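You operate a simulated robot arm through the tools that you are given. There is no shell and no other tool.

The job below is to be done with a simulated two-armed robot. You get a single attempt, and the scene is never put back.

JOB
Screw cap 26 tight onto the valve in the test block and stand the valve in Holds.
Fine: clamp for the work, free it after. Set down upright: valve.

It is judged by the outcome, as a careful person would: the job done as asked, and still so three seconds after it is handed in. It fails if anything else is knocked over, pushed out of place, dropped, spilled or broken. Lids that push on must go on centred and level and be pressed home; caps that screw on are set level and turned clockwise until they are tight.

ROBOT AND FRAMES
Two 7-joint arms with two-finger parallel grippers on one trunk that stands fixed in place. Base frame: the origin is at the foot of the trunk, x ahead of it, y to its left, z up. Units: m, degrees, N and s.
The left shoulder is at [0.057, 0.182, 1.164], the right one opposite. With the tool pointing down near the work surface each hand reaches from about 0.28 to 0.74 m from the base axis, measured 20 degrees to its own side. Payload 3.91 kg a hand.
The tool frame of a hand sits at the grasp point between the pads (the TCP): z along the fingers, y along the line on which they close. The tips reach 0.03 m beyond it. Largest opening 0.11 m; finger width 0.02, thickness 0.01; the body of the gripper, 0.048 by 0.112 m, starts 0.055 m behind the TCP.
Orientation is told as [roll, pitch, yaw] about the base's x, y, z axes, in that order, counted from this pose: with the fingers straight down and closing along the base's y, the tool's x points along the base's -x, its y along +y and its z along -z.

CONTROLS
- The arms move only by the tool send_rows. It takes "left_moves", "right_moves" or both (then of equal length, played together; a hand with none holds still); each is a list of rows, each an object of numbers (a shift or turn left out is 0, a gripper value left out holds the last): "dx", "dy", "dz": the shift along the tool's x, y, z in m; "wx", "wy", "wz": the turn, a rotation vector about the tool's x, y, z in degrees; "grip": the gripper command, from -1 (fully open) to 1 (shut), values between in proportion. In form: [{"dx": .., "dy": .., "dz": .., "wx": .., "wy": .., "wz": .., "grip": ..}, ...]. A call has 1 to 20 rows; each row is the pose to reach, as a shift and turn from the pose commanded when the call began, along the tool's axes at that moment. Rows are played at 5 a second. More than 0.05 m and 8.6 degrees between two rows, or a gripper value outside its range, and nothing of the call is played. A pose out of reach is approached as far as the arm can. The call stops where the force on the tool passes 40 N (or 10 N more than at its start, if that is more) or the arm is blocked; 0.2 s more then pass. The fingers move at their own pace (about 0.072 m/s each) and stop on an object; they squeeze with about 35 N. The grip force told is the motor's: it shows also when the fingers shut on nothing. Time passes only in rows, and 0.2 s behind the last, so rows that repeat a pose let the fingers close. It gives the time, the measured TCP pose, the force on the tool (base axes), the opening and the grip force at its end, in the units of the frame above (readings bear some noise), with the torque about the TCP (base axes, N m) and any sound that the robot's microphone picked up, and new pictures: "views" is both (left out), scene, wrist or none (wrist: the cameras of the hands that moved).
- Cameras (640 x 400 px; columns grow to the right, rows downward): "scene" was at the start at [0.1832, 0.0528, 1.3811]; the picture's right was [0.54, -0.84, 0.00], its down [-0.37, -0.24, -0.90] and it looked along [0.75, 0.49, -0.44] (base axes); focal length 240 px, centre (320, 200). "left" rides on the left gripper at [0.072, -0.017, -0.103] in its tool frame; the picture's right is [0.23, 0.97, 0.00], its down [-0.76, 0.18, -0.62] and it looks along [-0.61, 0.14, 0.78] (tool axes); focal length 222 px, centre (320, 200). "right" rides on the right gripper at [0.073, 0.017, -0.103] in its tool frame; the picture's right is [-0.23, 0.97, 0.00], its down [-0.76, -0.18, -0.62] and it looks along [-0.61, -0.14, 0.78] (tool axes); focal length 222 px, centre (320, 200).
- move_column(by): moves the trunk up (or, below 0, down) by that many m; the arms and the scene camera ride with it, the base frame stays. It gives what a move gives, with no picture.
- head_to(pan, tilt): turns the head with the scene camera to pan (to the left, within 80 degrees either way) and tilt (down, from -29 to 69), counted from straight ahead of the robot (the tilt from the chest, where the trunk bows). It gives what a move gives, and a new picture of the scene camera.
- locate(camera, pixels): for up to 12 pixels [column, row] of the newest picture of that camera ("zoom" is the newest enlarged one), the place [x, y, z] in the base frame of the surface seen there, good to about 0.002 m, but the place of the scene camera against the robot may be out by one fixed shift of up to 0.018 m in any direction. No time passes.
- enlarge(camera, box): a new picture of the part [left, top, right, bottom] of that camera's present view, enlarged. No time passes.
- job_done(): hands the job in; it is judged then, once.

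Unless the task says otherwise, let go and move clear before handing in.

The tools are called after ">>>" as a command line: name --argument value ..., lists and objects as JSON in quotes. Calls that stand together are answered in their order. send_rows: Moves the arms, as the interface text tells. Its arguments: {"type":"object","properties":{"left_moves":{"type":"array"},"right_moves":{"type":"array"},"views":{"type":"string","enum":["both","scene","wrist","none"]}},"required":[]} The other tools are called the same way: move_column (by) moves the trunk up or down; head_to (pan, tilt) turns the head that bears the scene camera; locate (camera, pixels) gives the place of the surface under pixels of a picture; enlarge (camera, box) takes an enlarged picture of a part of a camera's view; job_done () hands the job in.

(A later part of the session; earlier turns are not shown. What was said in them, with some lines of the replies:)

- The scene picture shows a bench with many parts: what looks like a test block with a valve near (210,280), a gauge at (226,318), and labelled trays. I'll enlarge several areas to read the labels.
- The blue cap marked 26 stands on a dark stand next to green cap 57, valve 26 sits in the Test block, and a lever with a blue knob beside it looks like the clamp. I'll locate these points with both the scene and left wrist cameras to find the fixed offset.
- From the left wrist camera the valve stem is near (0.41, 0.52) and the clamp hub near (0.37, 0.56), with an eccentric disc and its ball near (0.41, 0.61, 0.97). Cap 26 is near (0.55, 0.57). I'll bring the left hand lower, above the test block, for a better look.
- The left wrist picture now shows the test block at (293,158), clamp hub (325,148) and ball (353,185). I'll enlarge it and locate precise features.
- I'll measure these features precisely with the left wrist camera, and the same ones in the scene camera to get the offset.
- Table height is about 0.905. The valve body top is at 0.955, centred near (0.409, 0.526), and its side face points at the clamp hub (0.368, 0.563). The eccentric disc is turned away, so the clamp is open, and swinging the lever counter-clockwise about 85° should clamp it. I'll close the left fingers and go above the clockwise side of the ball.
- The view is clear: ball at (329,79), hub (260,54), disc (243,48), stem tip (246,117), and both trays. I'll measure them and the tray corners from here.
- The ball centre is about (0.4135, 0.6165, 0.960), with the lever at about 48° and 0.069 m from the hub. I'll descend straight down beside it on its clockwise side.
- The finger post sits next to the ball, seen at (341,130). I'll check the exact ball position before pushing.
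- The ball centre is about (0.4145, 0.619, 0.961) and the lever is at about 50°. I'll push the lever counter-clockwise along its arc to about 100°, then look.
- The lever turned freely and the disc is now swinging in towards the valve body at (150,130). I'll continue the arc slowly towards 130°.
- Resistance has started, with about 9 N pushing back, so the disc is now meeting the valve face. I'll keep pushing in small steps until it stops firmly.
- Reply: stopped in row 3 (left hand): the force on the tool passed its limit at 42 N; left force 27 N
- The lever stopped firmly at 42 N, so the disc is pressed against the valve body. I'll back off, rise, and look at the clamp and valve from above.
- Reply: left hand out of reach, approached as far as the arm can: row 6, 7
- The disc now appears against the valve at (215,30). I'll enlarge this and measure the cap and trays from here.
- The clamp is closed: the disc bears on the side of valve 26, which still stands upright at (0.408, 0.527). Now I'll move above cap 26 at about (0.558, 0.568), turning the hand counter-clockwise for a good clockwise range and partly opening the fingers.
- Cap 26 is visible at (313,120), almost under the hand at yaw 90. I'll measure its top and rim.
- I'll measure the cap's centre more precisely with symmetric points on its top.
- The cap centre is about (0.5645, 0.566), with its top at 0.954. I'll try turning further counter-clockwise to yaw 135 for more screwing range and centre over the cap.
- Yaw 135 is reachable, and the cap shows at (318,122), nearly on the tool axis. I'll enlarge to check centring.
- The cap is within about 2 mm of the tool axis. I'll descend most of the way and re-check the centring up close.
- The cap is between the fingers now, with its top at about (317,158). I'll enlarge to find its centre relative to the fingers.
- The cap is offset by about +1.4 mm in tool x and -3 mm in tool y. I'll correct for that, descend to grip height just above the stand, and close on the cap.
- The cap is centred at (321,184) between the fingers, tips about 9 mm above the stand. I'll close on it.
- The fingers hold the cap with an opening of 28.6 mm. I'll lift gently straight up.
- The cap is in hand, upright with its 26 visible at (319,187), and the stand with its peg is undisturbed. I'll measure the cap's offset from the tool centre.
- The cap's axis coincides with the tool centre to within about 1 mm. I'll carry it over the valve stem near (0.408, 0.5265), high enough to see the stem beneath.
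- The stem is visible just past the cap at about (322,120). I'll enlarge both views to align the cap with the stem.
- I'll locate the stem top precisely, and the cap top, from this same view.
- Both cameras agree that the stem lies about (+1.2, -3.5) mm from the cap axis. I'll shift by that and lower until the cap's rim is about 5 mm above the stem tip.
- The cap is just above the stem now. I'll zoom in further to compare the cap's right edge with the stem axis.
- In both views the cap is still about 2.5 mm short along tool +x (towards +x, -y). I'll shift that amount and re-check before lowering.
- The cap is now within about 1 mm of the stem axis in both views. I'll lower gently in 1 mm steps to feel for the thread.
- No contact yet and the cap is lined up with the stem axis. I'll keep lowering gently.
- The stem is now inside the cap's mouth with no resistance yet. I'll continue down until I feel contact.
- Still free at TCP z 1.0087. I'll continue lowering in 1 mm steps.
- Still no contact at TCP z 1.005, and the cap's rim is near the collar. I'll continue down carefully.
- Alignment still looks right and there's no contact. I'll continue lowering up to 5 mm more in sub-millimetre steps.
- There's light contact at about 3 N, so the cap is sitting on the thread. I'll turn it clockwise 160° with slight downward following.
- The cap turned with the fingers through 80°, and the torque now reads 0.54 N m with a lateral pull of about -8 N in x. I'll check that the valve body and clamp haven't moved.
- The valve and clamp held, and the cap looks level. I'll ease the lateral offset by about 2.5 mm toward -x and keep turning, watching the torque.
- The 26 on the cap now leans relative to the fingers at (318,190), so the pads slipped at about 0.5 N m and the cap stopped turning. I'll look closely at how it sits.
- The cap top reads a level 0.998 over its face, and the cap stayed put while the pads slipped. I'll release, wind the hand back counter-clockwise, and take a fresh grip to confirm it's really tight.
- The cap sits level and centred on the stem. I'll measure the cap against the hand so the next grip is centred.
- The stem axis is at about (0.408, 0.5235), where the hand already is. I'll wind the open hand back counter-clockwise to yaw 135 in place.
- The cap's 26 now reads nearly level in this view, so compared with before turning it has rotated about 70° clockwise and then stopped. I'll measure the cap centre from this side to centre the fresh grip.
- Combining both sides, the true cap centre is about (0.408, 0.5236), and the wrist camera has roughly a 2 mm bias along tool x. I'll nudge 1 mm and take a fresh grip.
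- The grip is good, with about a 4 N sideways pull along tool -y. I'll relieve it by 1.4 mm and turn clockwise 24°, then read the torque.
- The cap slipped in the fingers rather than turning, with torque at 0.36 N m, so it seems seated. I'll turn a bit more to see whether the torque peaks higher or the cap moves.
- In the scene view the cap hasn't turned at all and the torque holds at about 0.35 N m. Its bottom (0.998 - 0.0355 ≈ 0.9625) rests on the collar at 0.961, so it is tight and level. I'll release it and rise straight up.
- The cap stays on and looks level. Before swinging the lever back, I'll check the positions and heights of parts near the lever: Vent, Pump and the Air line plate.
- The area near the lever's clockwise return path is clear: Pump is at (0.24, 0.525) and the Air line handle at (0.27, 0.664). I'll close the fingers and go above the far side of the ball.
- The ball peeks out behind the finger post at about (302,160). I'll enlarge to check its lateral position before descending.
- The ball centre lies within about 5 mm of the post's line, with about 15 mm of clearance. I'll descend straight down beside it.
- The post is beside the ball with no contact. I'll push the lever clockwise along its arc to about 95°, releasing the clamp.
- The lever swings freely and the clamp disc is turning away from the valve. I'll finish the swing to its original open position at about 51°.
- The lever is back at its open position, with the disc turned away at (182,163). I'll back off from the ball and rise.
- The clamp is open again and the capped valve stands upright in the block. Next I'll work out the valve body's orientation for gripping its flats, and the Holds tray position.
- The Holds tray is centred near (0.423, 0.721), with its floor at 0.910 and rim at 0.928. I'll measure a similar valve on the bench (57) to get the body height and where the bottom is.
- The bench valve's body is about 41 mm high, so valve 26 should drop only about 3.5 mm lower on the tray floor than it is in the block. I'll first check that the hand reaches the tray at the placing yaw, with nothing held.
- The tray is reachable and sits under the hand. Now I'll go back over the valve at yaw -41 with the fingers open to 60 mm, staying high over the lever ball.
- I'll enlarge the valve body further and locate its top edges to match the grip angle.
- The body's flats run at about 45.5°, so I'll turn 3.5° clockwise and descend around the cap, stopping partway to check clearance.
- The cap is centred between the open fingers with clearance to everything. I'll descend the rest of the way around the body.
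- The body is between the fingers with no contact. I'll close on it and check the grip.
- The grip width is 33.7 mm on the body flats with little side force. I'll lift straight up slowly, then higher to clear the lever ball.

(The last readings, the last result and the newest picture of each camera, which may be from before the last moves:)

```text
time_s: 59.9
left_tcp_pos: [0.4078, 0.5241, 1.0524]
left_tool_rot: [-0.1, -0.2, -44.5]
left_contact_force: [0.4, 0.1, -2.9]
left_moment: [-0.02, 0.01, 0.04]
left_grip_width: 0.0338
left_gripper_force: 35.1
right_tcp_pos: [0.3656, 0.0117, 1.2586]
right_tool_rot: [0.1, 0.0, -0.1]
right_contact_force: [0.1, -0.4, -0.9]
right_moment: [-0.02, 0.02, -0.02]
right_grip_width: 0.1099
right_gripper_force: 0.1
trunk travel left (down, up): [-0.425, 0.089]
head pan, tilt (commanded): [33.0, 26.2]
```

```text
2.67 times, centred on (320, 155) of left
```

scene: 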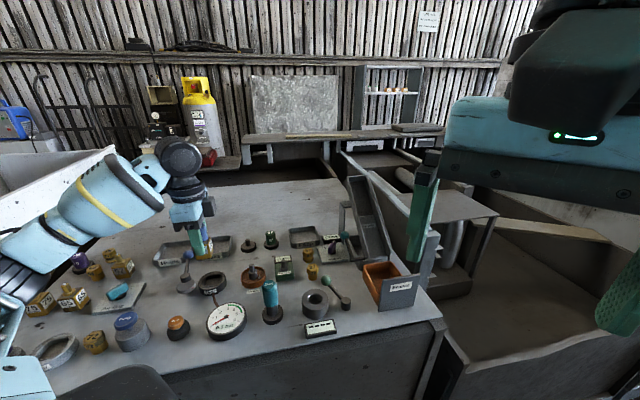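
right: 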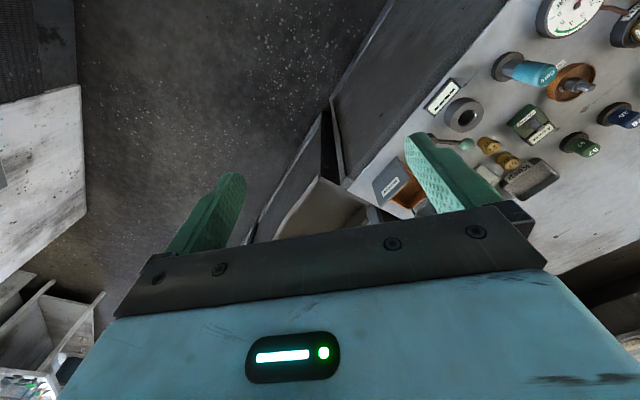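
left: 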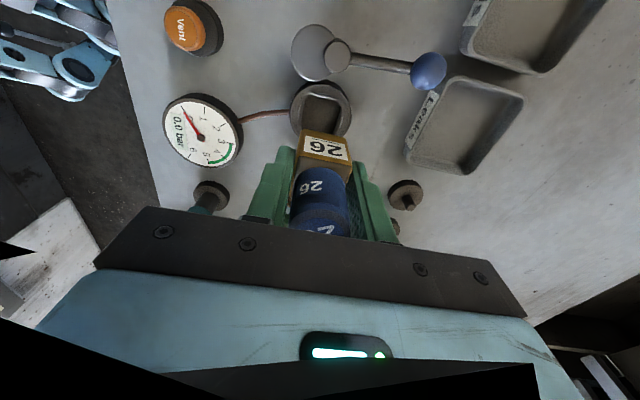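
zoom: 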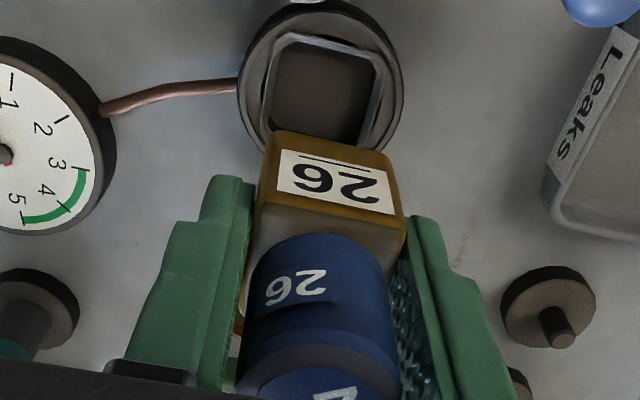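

The valve is out of the block, upright in the fingers, with about 3 N of weight. I'll measure the empty socket floor, then carry it over the lever ball to above the Holds tray.

>>> locate --camera "left" --pixels '[[318, 108], [322, 115], [325, 105], [322, 97], [340, 112], [322, 145], [316, 160]]'

>>> send_rows --left_moves '[{"dx": 0.025, "dy": 0.03, "grip": 1}, {"dx": 0.05, "dy": 0.06, "wz": -1, "grip": 1}, {"dx": 0.076, "dy": 0.09, "wz": -2, "grip": 1}, {"dx": 0.101, "dy": 0.12, "wz": -2, "grip": 1}, {"dx": 0.1268, "dy": 0.1498, "wz": -2, "grip": 1}, {"dx": 0.1268, "dy": 0.1498, "wz": -2, "grip": 1}, {"dx": 0.1268, "dy": 0.1498, "wz": -2, "grip": 1}]' --views "both"

>>> enlarge --camera "scene" --box '[140, 200, 220, 290]'

>>> enlarge --camera "left" --box '[240, 60, 400, 230]'

```text
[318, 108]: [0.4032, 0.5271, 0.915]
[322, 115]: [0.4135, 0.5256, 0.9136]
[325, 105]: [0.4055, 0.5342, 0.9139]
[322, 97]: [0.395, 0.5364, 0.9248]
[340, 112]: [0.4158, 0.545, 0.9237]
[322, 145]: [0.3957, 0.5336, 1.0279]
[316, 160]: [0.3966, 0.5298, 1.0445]
```

```text
time_s: 61.5
left_tcp_pos: [0.4227, 0.721, 1.0519]
left_tool_rot: [-0.2, 0.1, -42.6]
left_contact_force: [0.1, -0.7, -3.5]
left_moment: [0.01, -0.03, -0.02]
left_grip_width: 0.0335
left_gripper_force: 35.0
right_tcp_pos: [0.3658, 0.011, 1.2585]
right_tool_rot: [0.2, 0.0, -0.1]
right_contact_force: [0.3, 0.9, 0.0]
right_moment: [-0.01, -0.01, -0.05]
right_grip_width: 0.11
right_gripper_force: 0.1
trunk travel left (down, up): [-0.425, 0.089]
head pan, tilt (commanded): [33.0, 26.2]
```

scene: 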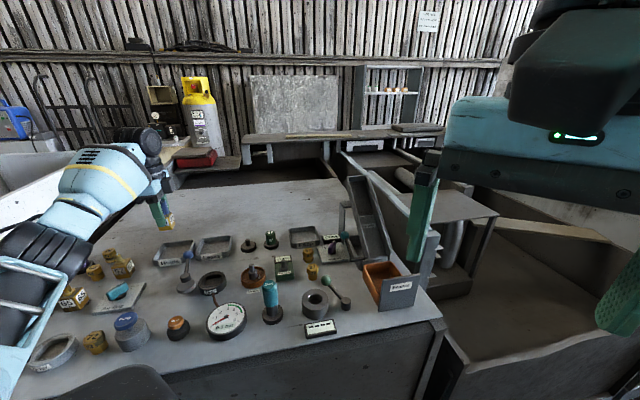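
left: 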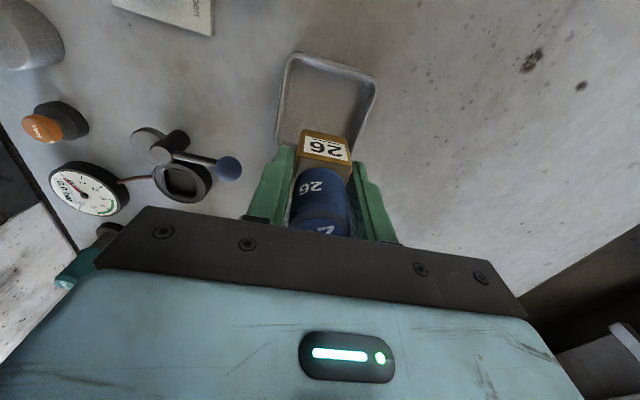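

```text
4.44 times, centred on (180, 245) of scene
```

zoom: 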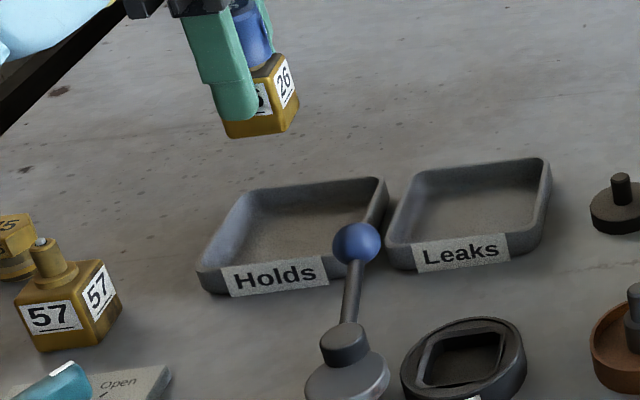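

```text
2.35 times, centred on (320, 145) of left
```

zoom: 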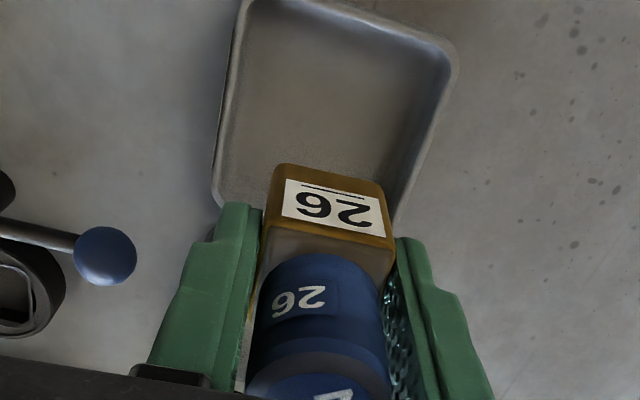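

The socket floor was at 0.914, so the valve bottom is about 49 mm below the tool centre and should touch the tray floor at TCP z of about 0.9595. The valve is over the tray's middle, so I'll descend to just above the floor.

>>> send_rows --left_moves '[{"dy": 0.0015, "dz": 0.02, "grip": 1}, {"dy": 0.0015, "dz": 0.04, "grip": 1}, {"dy": 0.0015, "dz": 0.06, "grip": 1}, {"dy": 0.0015, "dz": 0.077, "grip": 1}, {"dy": 0.0015, "dz": 0.077, "grip": 1}]' --views "both"

>>> enlarge --camera "scene" --box '[140, 220, 220, 290]'

>>> enlarge --camera "left" --box '[240, 60, 400, 230]'

```text
time_s: 62.7
left_tcp_pos: [0.4239, 0.7208, 0.9748]
left_tool_rot: [-0.1, 0.0, -42.5]
left_contact_force: [0.5, 0.1, -2.8]
left_moment: [0.01, 0.0, 0.0]
left_grip_width: 0.0337
left_gripper_force: 35.1
right_tcp_pos: [0.3657, 0.0116, 1.2597]
right_tool_rot: [0.1, 0.1, -0.1]
right_contact_force: [-0.5, 0.5, -0.1]
right_moment: [0.0, 0.0, 0.01]
right_grip_width: 0.1098
right_gripper_force: 0.1
trunk travel left (down, up): [-0.425, 0.089]
head pan, tilt (commanded): [33.0, 26.2]
```

scene: 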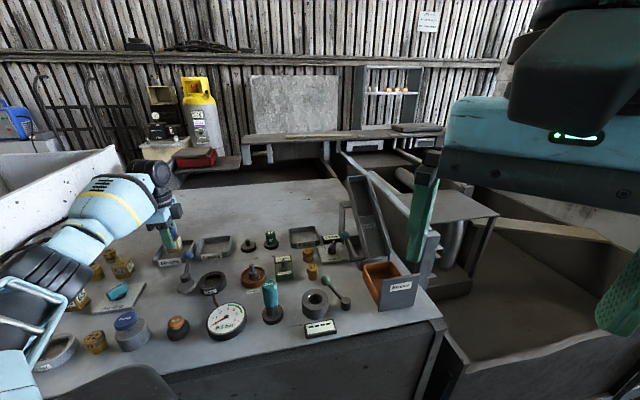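
left: 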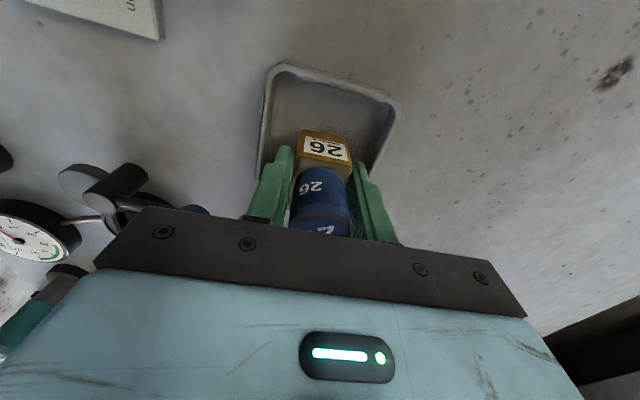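

```text
5.71 times, centred on (180, 255) of scene
```

zoom: 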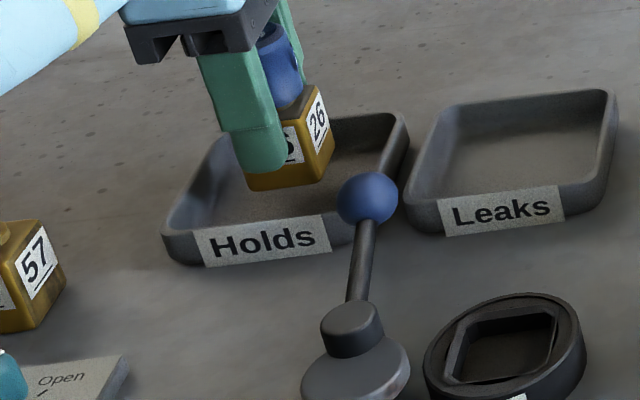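

```text
2.35 times, centred on (320, 145) of left
```

zoom: 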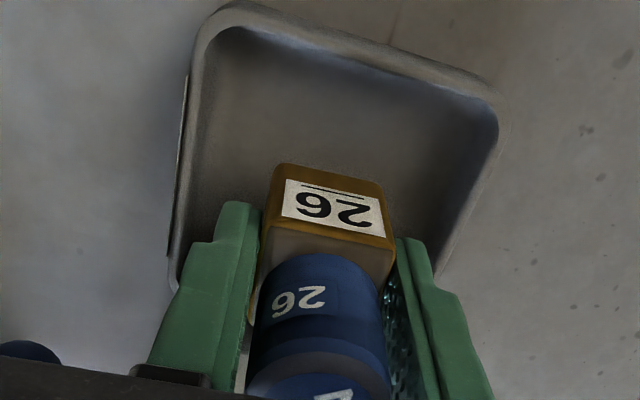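

The valve is inside the tray outline, about 15 mm above the floor. I'll lower gently until it touches.

>>> send_rows --left_moves '[{"dz": 0.004, "grip": 1}, {"dz": 0.008, "grip": 1}, {"dz": 0.0115, "grip": 1}, {"dz": 0.0135, "grip": 1}, {"dz": 0.0145, "grip": 1}, {"dz": 0.0155, "grip": 1}, {"dz": 0.0155, "grip": 1}]' --views "both"

>>> enlarge --camera "scene" --box '[140, 220, 220, 290]'

```text
time_s: 64.3
left_tcp_pos: [0.425, 0.7206, 0.9595]
left_tool_rot: [-0.1, 0.1, -42.4]
left_contact_force: [-0.1, 0.4, -3.8]
left_moment: [0.02, 0.02, 0.0]
left_grip_width: 0.0338
left_gripper_force: 35.0
right_tcp_pos: [0.3664, 0.0109, 1.259]
right_tool_rot: [0.0, 0.0, 0.0]
right_contact_force: [-0.4, -0.3, -1.0]
right_moment: [0.04, -0.01, 0.02]
right_grip_width: 0.11
right_gripper_force: 0.0
trunk travel left (down, up): [-0.425, 0.089]
head pan, tilt (commanded): [33.0, 26.2]
```

scene: 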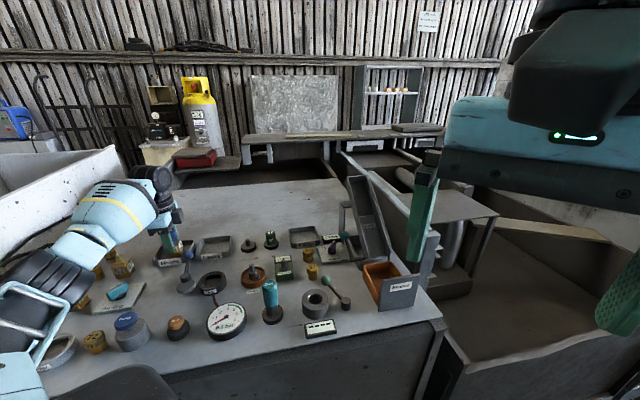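
left: 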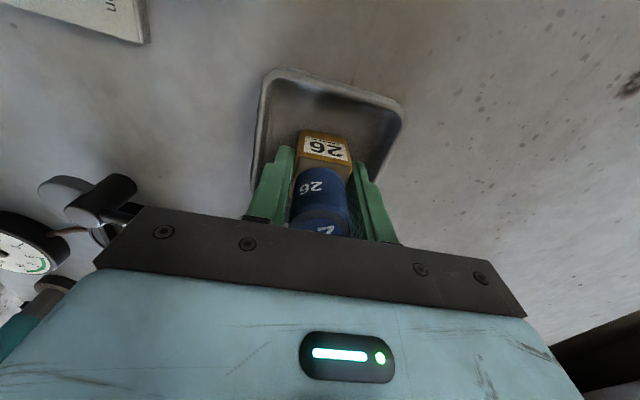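

```text
5.71 times, centred on (180, 255) of scene
```

zoom: 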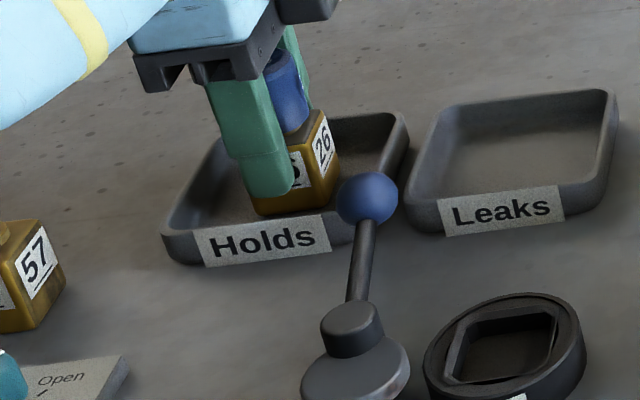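

The force still shows the full weight hanging (-3.8 N), so it isn't on the floor yet. I'll continue down in 0.7 mm steps.

>>> send_rows --left_moves '[{"dz": 0.0007, "grip": 1}, {"dz": 0.0014, "grip": 1}, {"dz": 0.0021, "grip": 1}, {"dz": 0.0021, "grip": 1}]' --views "none"

```text
time_s: 65.3
left_tcp_pos: [0.4236, 0.7208, 0.9594]
left_tool_rot: [0.0, -0.1, -42.5]
left_contact_force: [1.7, 3.0, 7.1]
left_moment: [0.12, 0.08, -0.03]
left_grip_width: 0.0334
left_gripper_force: 34.9
right_tcp_pos: [0.365, 0.0118, 1.2595]
right_tool_rot: [0.1, -0.1, -0.1]
right_contact_force: [-1.0, 0.5, 0.6]
right_moment: [0.0, 0.01, 0.0]
right_grip_width: 0.1101
right_gripper_force: 0.1
trunk travel left (down, up): [-0.425, 0.089]
head pan, tilt (commanded): [33.0, 26.2]
```

It touched down, with +7 N now. I'll back off about 1 mm to a light touch and look before releasing.

>>> send_rows --left_moves '[{"dz": -0.0006, "grip": 1}, {"dz": -0.0012, "grip": 1}, {"dz": -0.0012, "grip": 1}]' --views "both"

>>> enlarge --camera "scene" --box '[150, 230, 206, 280]'

>>> enlarge --camera "left" --box '[240, 60, 400, 230]'

```text
time_s: 66.1
left_tcp_pos: [0.4235, 0.7206, 0.9585]
left_tool_rot: [-0.1, -0.1, -42.5]
left_contact_force: [1.3, 1.1, 4.1]
left_moment: [0.22, -0.13, -0.03]
left_grip_width: 0.0337
left_gripper_force: 35.3
right_tcp_pos: [0.3651, 0.0111, 1.2589]
right_tool_rot: [0.1, -0.1, -0.1]
right_contact_force: [0.8, 0.0, -0.2]
right_moment: [-0.01, -0.01, 0.02]
right_grip_width: 0.1098
right_gripper_force: 0.0
trunk travel left (down, up): [-0.425, 0.089]
head pan, tilt (commanded): [33.0, 26.2]
```

scene: 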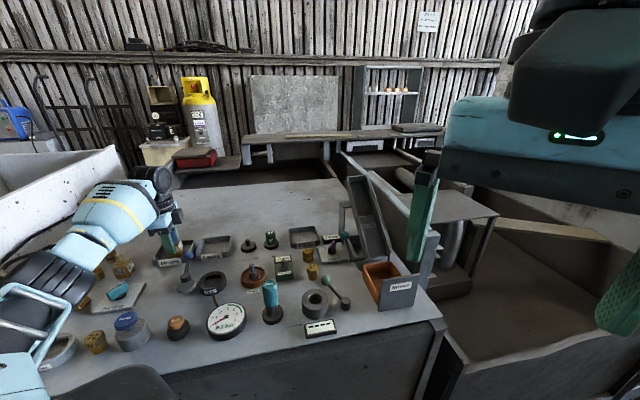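
left: 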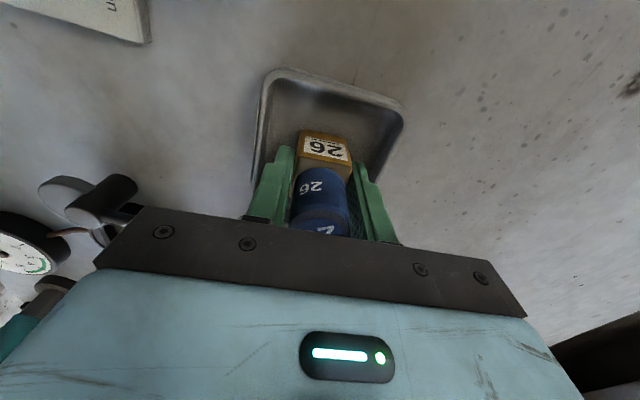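

```text
8.00 times, centred on (178, 255) of scene
```

zoom: 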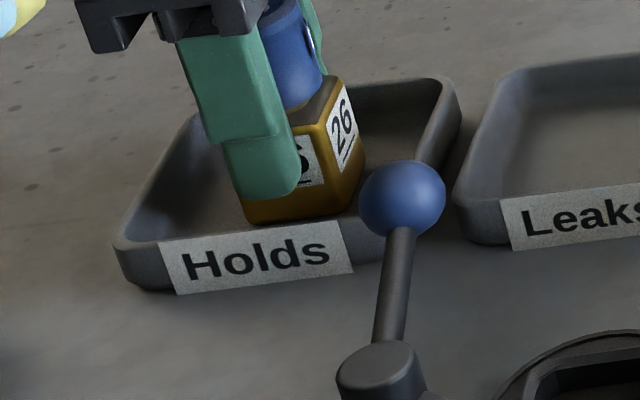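

```text
2.35 times, centred on (320, 145) of left
```

zoom: 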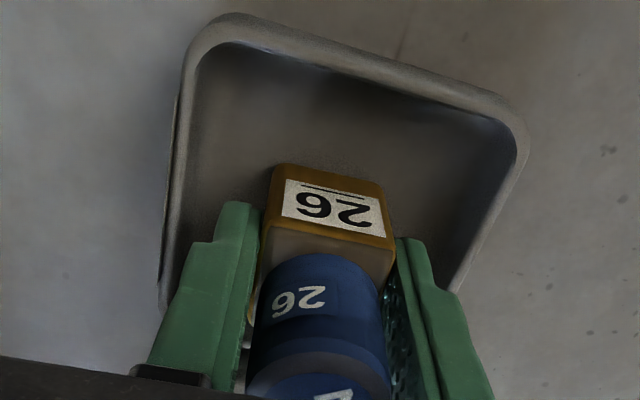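

The valve stands on the tray floor, upright, with a light press of about 4 N. I'll open the fingers slightly, just 6 mm per side to avoid the rim, and check.

>>> send_rows --left_moves '[{"dz": -0.0003, "grip": 0.3}, {"dz": -0.0003, "grip": 0.164}, {"dz": -0.0003, "grip": 0.164}, {"dz": -0.0003, "grip": 0.164}]' --views "both"

>>> enlarge --camera "scene" --box '[150, 230, 206, 280]'

>>> enlarge --camera "left" --box '[240, 60, 400, 230]'

```text
time_s: 67.1
left_tcp_pos: [0.4232, 0.7195, 0.9605]
left_tool_rot: [-0.1, 0.1, -42.5]
left_contact_force: [0.2, 0.2, -0.3]
left_moment: [-0.01, -0.02, -0.01]
left_grip_width: 0.0461
left_gripper_force: 0.0
right_tcp_pos: [0.3655, 0.0112, 1.2596]
right_tool_rot: [0.2, 0.0, -0.1]
right_contact_force: [0.1, -0.3, -0.5]
right_moment: [-0.01, 0.01, -0.01]
right_grip_width: 0.11
right_gripper_force: 0.1
trunk travel left (down, up): [-0.425, 0.089]
head pan, tilt (commanded): [33.0, 26.2]
```

scene: 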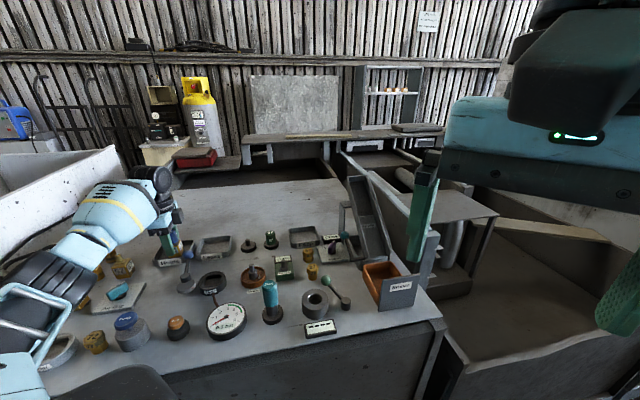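
left: 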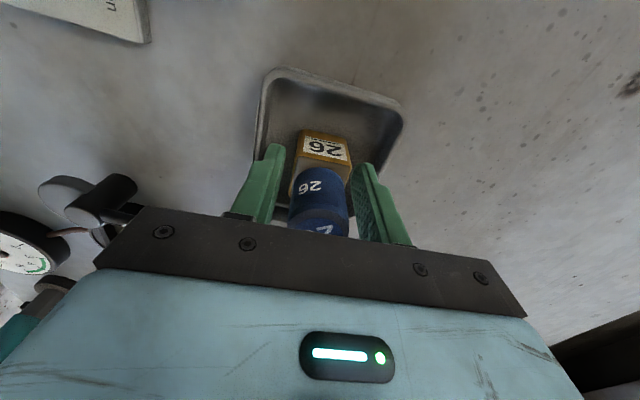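

```text
8.00 times, centred on (178, 255) of scene
```

zoom: 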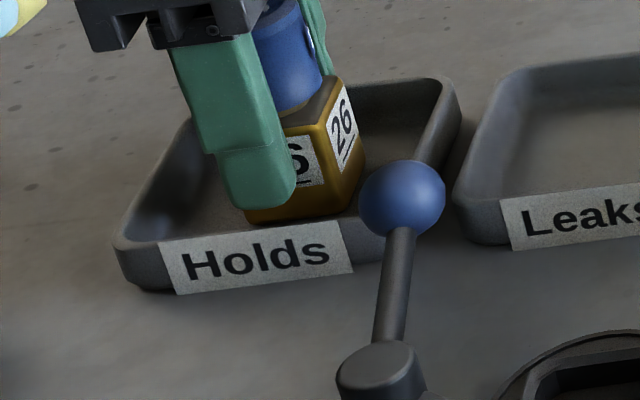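

```text
2.35 times, centred on (320, 145) of left
```

zoom: 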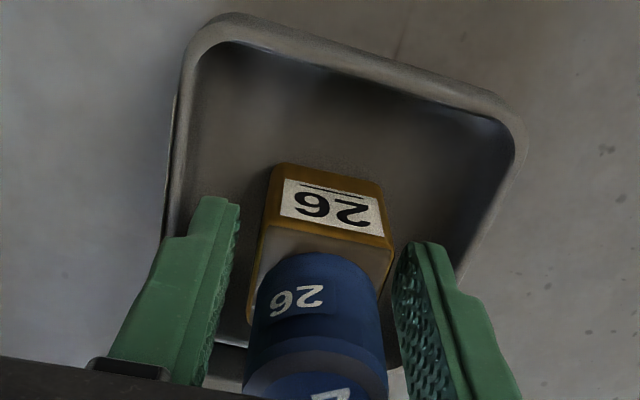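

The fingers are free of the valve and it stands still in the Holds tray. I'll rise straight up, clear of the cap.

>>> send_rows --left_moves '[{"dz": -0.01, "grip": 0.164}, {"dz": -0.03, "grip": 0.164}, {"dz": -0.06, "grip": 0.164}, {"dz": -0.09, "grip": 0.164}, {"dz": -0.11, "grip": 0.164}, {"dz": -0.11, "grip": 0.164}]' --views "both"

>>> enlarge --camera "scene" --box '[140, 225, 220, 295]'

>>> enlarge --camera "left" --box '[250, 50, 400, 170]'

```text
time_s: 68.5
left_tcp_pos: [0.4231, 0.7203, 1.0689]
left_tool_rot: [-0.2, 0.0, -42.4]
left_contact_force: [0.1, 0.4, -0.2]
left_moment: [0.0, -0.03, -0.02]
left_grip_width: 0.0461
left_gripper_force: 0.1
right_tcp_pos: [0.3663, 0.0118, 1.2595]
right_tool_rot: [0.1, 0.1, -0.2]
right_contact_force: [-0.3, -0.1, 0.0]
right_moment: [0.03, -0.01, -0.04]
right_grip_width: 0.1101
right_gripper_force: 0.1
trunk travel left (down, up): [-0.425, 0.089]
head pan, tilt (commanded): [33.0, 26.2]
```

scene: 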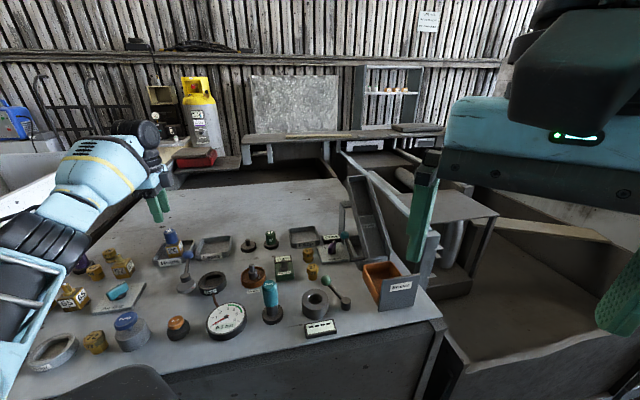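
left: 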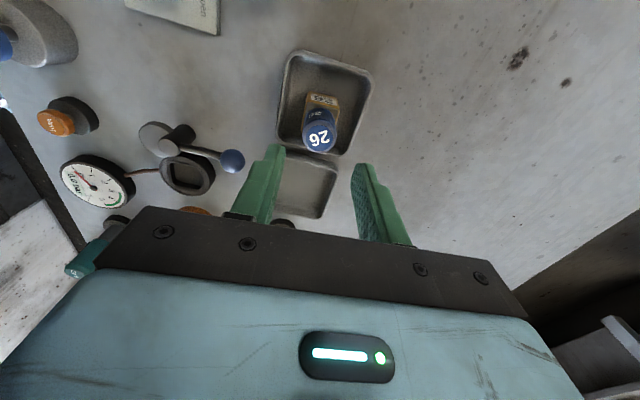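

```text
5.71 times, centred on (180, 260) of scene
```

zoom: 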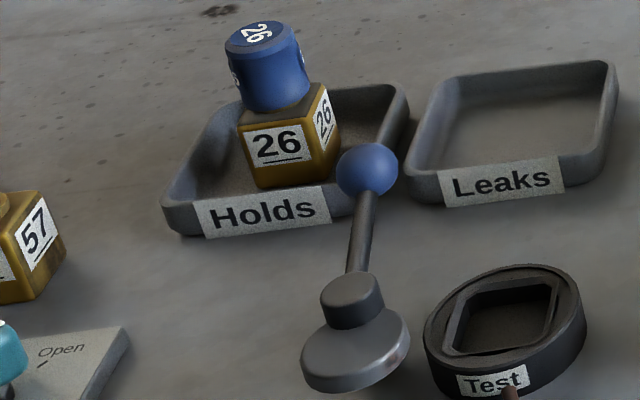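

```text
3.33 times, centred on (325, 110) of left
```

zoom: 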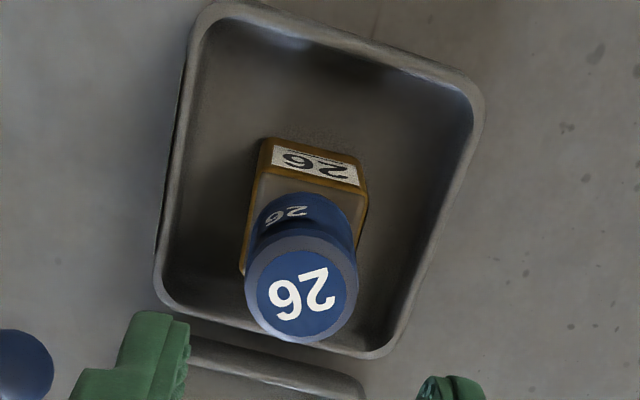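

The capped valve 26 stands upright in Holds, the clamp lever is open, and the block is empty. I'll move the left hand clear, back towards its start.

>>> send_rows --left_moves '[{"dx": 0.0, "dy": 0.0, "dz": -0.008, "grip": 0.164}, {"dx": -0.018, "dy": -0.037, "dz": -0.008, "grip": 0.164}, {"dx": -0.036, "dy": -0.075, "dz": -0.01, "grip": 0.164}, {"dx": -0.054, "dy": -0.113, "dz": -0.02, "grip": 0.164}, {"dx": -0.072, "dy": -0.15, "dz": -0.035, "grip": 0.164}, {"dx": -0.0906, "dy": -0.1882, "dz": -0.05, "grip": 0.164}, {"dx": -0.0906, "dy": -0.1882, "dz": -0.05, "grip": 0.164}]' --views "both"

>>> enlarge --camera "scene" --box '[140, 225, 260, 325]'

>>> enlarge --camera "scene" --box '[155, 225, 195, 275]'

```text
time_s: 70.1
left_tcp_pos: [0.3617, 0.5207, 1.1188]
left_tool_rot: [-0.2, 0.0, -42.6]
left_contact_force: [-0.7, 0.3, -0.3]
left_moment: [0.01, -0.02, -0.02]
left_grip_width: 0.046
left_gripper_force: 0.1
right_tcp_pos: [0.3653, 0.0112, 1.2599]
right_tool_rot: [0.2, -0.1, -0.1]
right_contact_force: [0.0, 0.1, -0.1]
right_moment: [-0.02, -0.01, 0.0]
right_grip_width: 0.1102
right_gripper_force: 0.1
trunk travel left (down, up): [-0.425, 0.089]
head pan, tilt (commanded): [33.0, 26.2]
```

scene: 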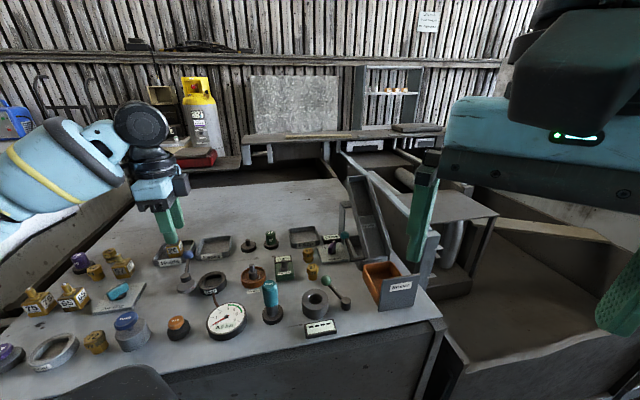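
left: 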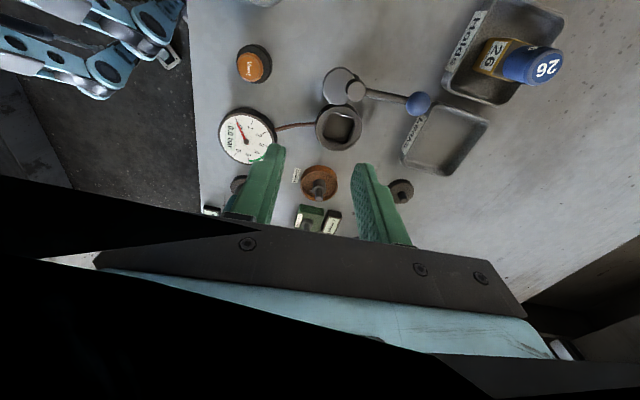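

```text
4.00 times, centred on (200, 275) of scene
```

zoom: 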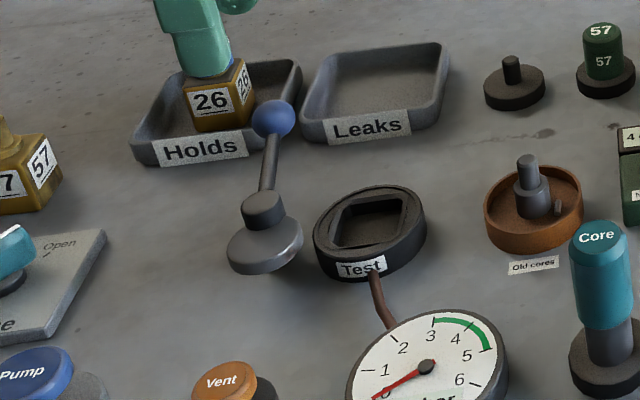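

```text
8.00 times, centred on (175, 250) of scene
```

zoom: 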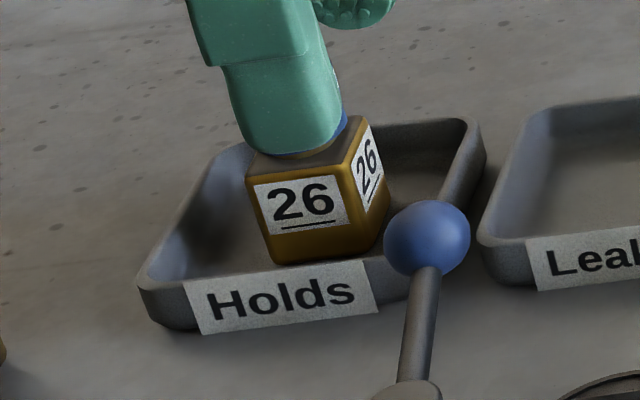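

Everything checks out: valve 26 with its cap stands upright in Holds, the clamp is open, the other parts are undisturbed, and the hand is clear at (0.36, 0.52, 1.12). I'm handing the job in.

>>> job_done

```text
The job is handed in.
```

I screwed cap 26 onto the valve and stood the valve upright in Holds, then handed the job in.

- **Clamp:** I swung the lever shut against the valve for the work. Afterwards I swung it back to where it started.
- **Cap:** it went on level and turned about 70° clockwise before it stopped. I took a fresh grip and turned again, but the fingers slipped at about 0.35 N·m and the cap did not move. The highest torque I saw was 0.54 N·m. The gripper can't hold harder than that, so I couldn't test it tighter. By measurement, the cap sits on the valve's collar to within about 1 mm.
- **Valve:** it stands near the middle of the Holds tray.
- **Everything else:** nothing else looked moved in the last pictures, and the left hand is clear of the valve.
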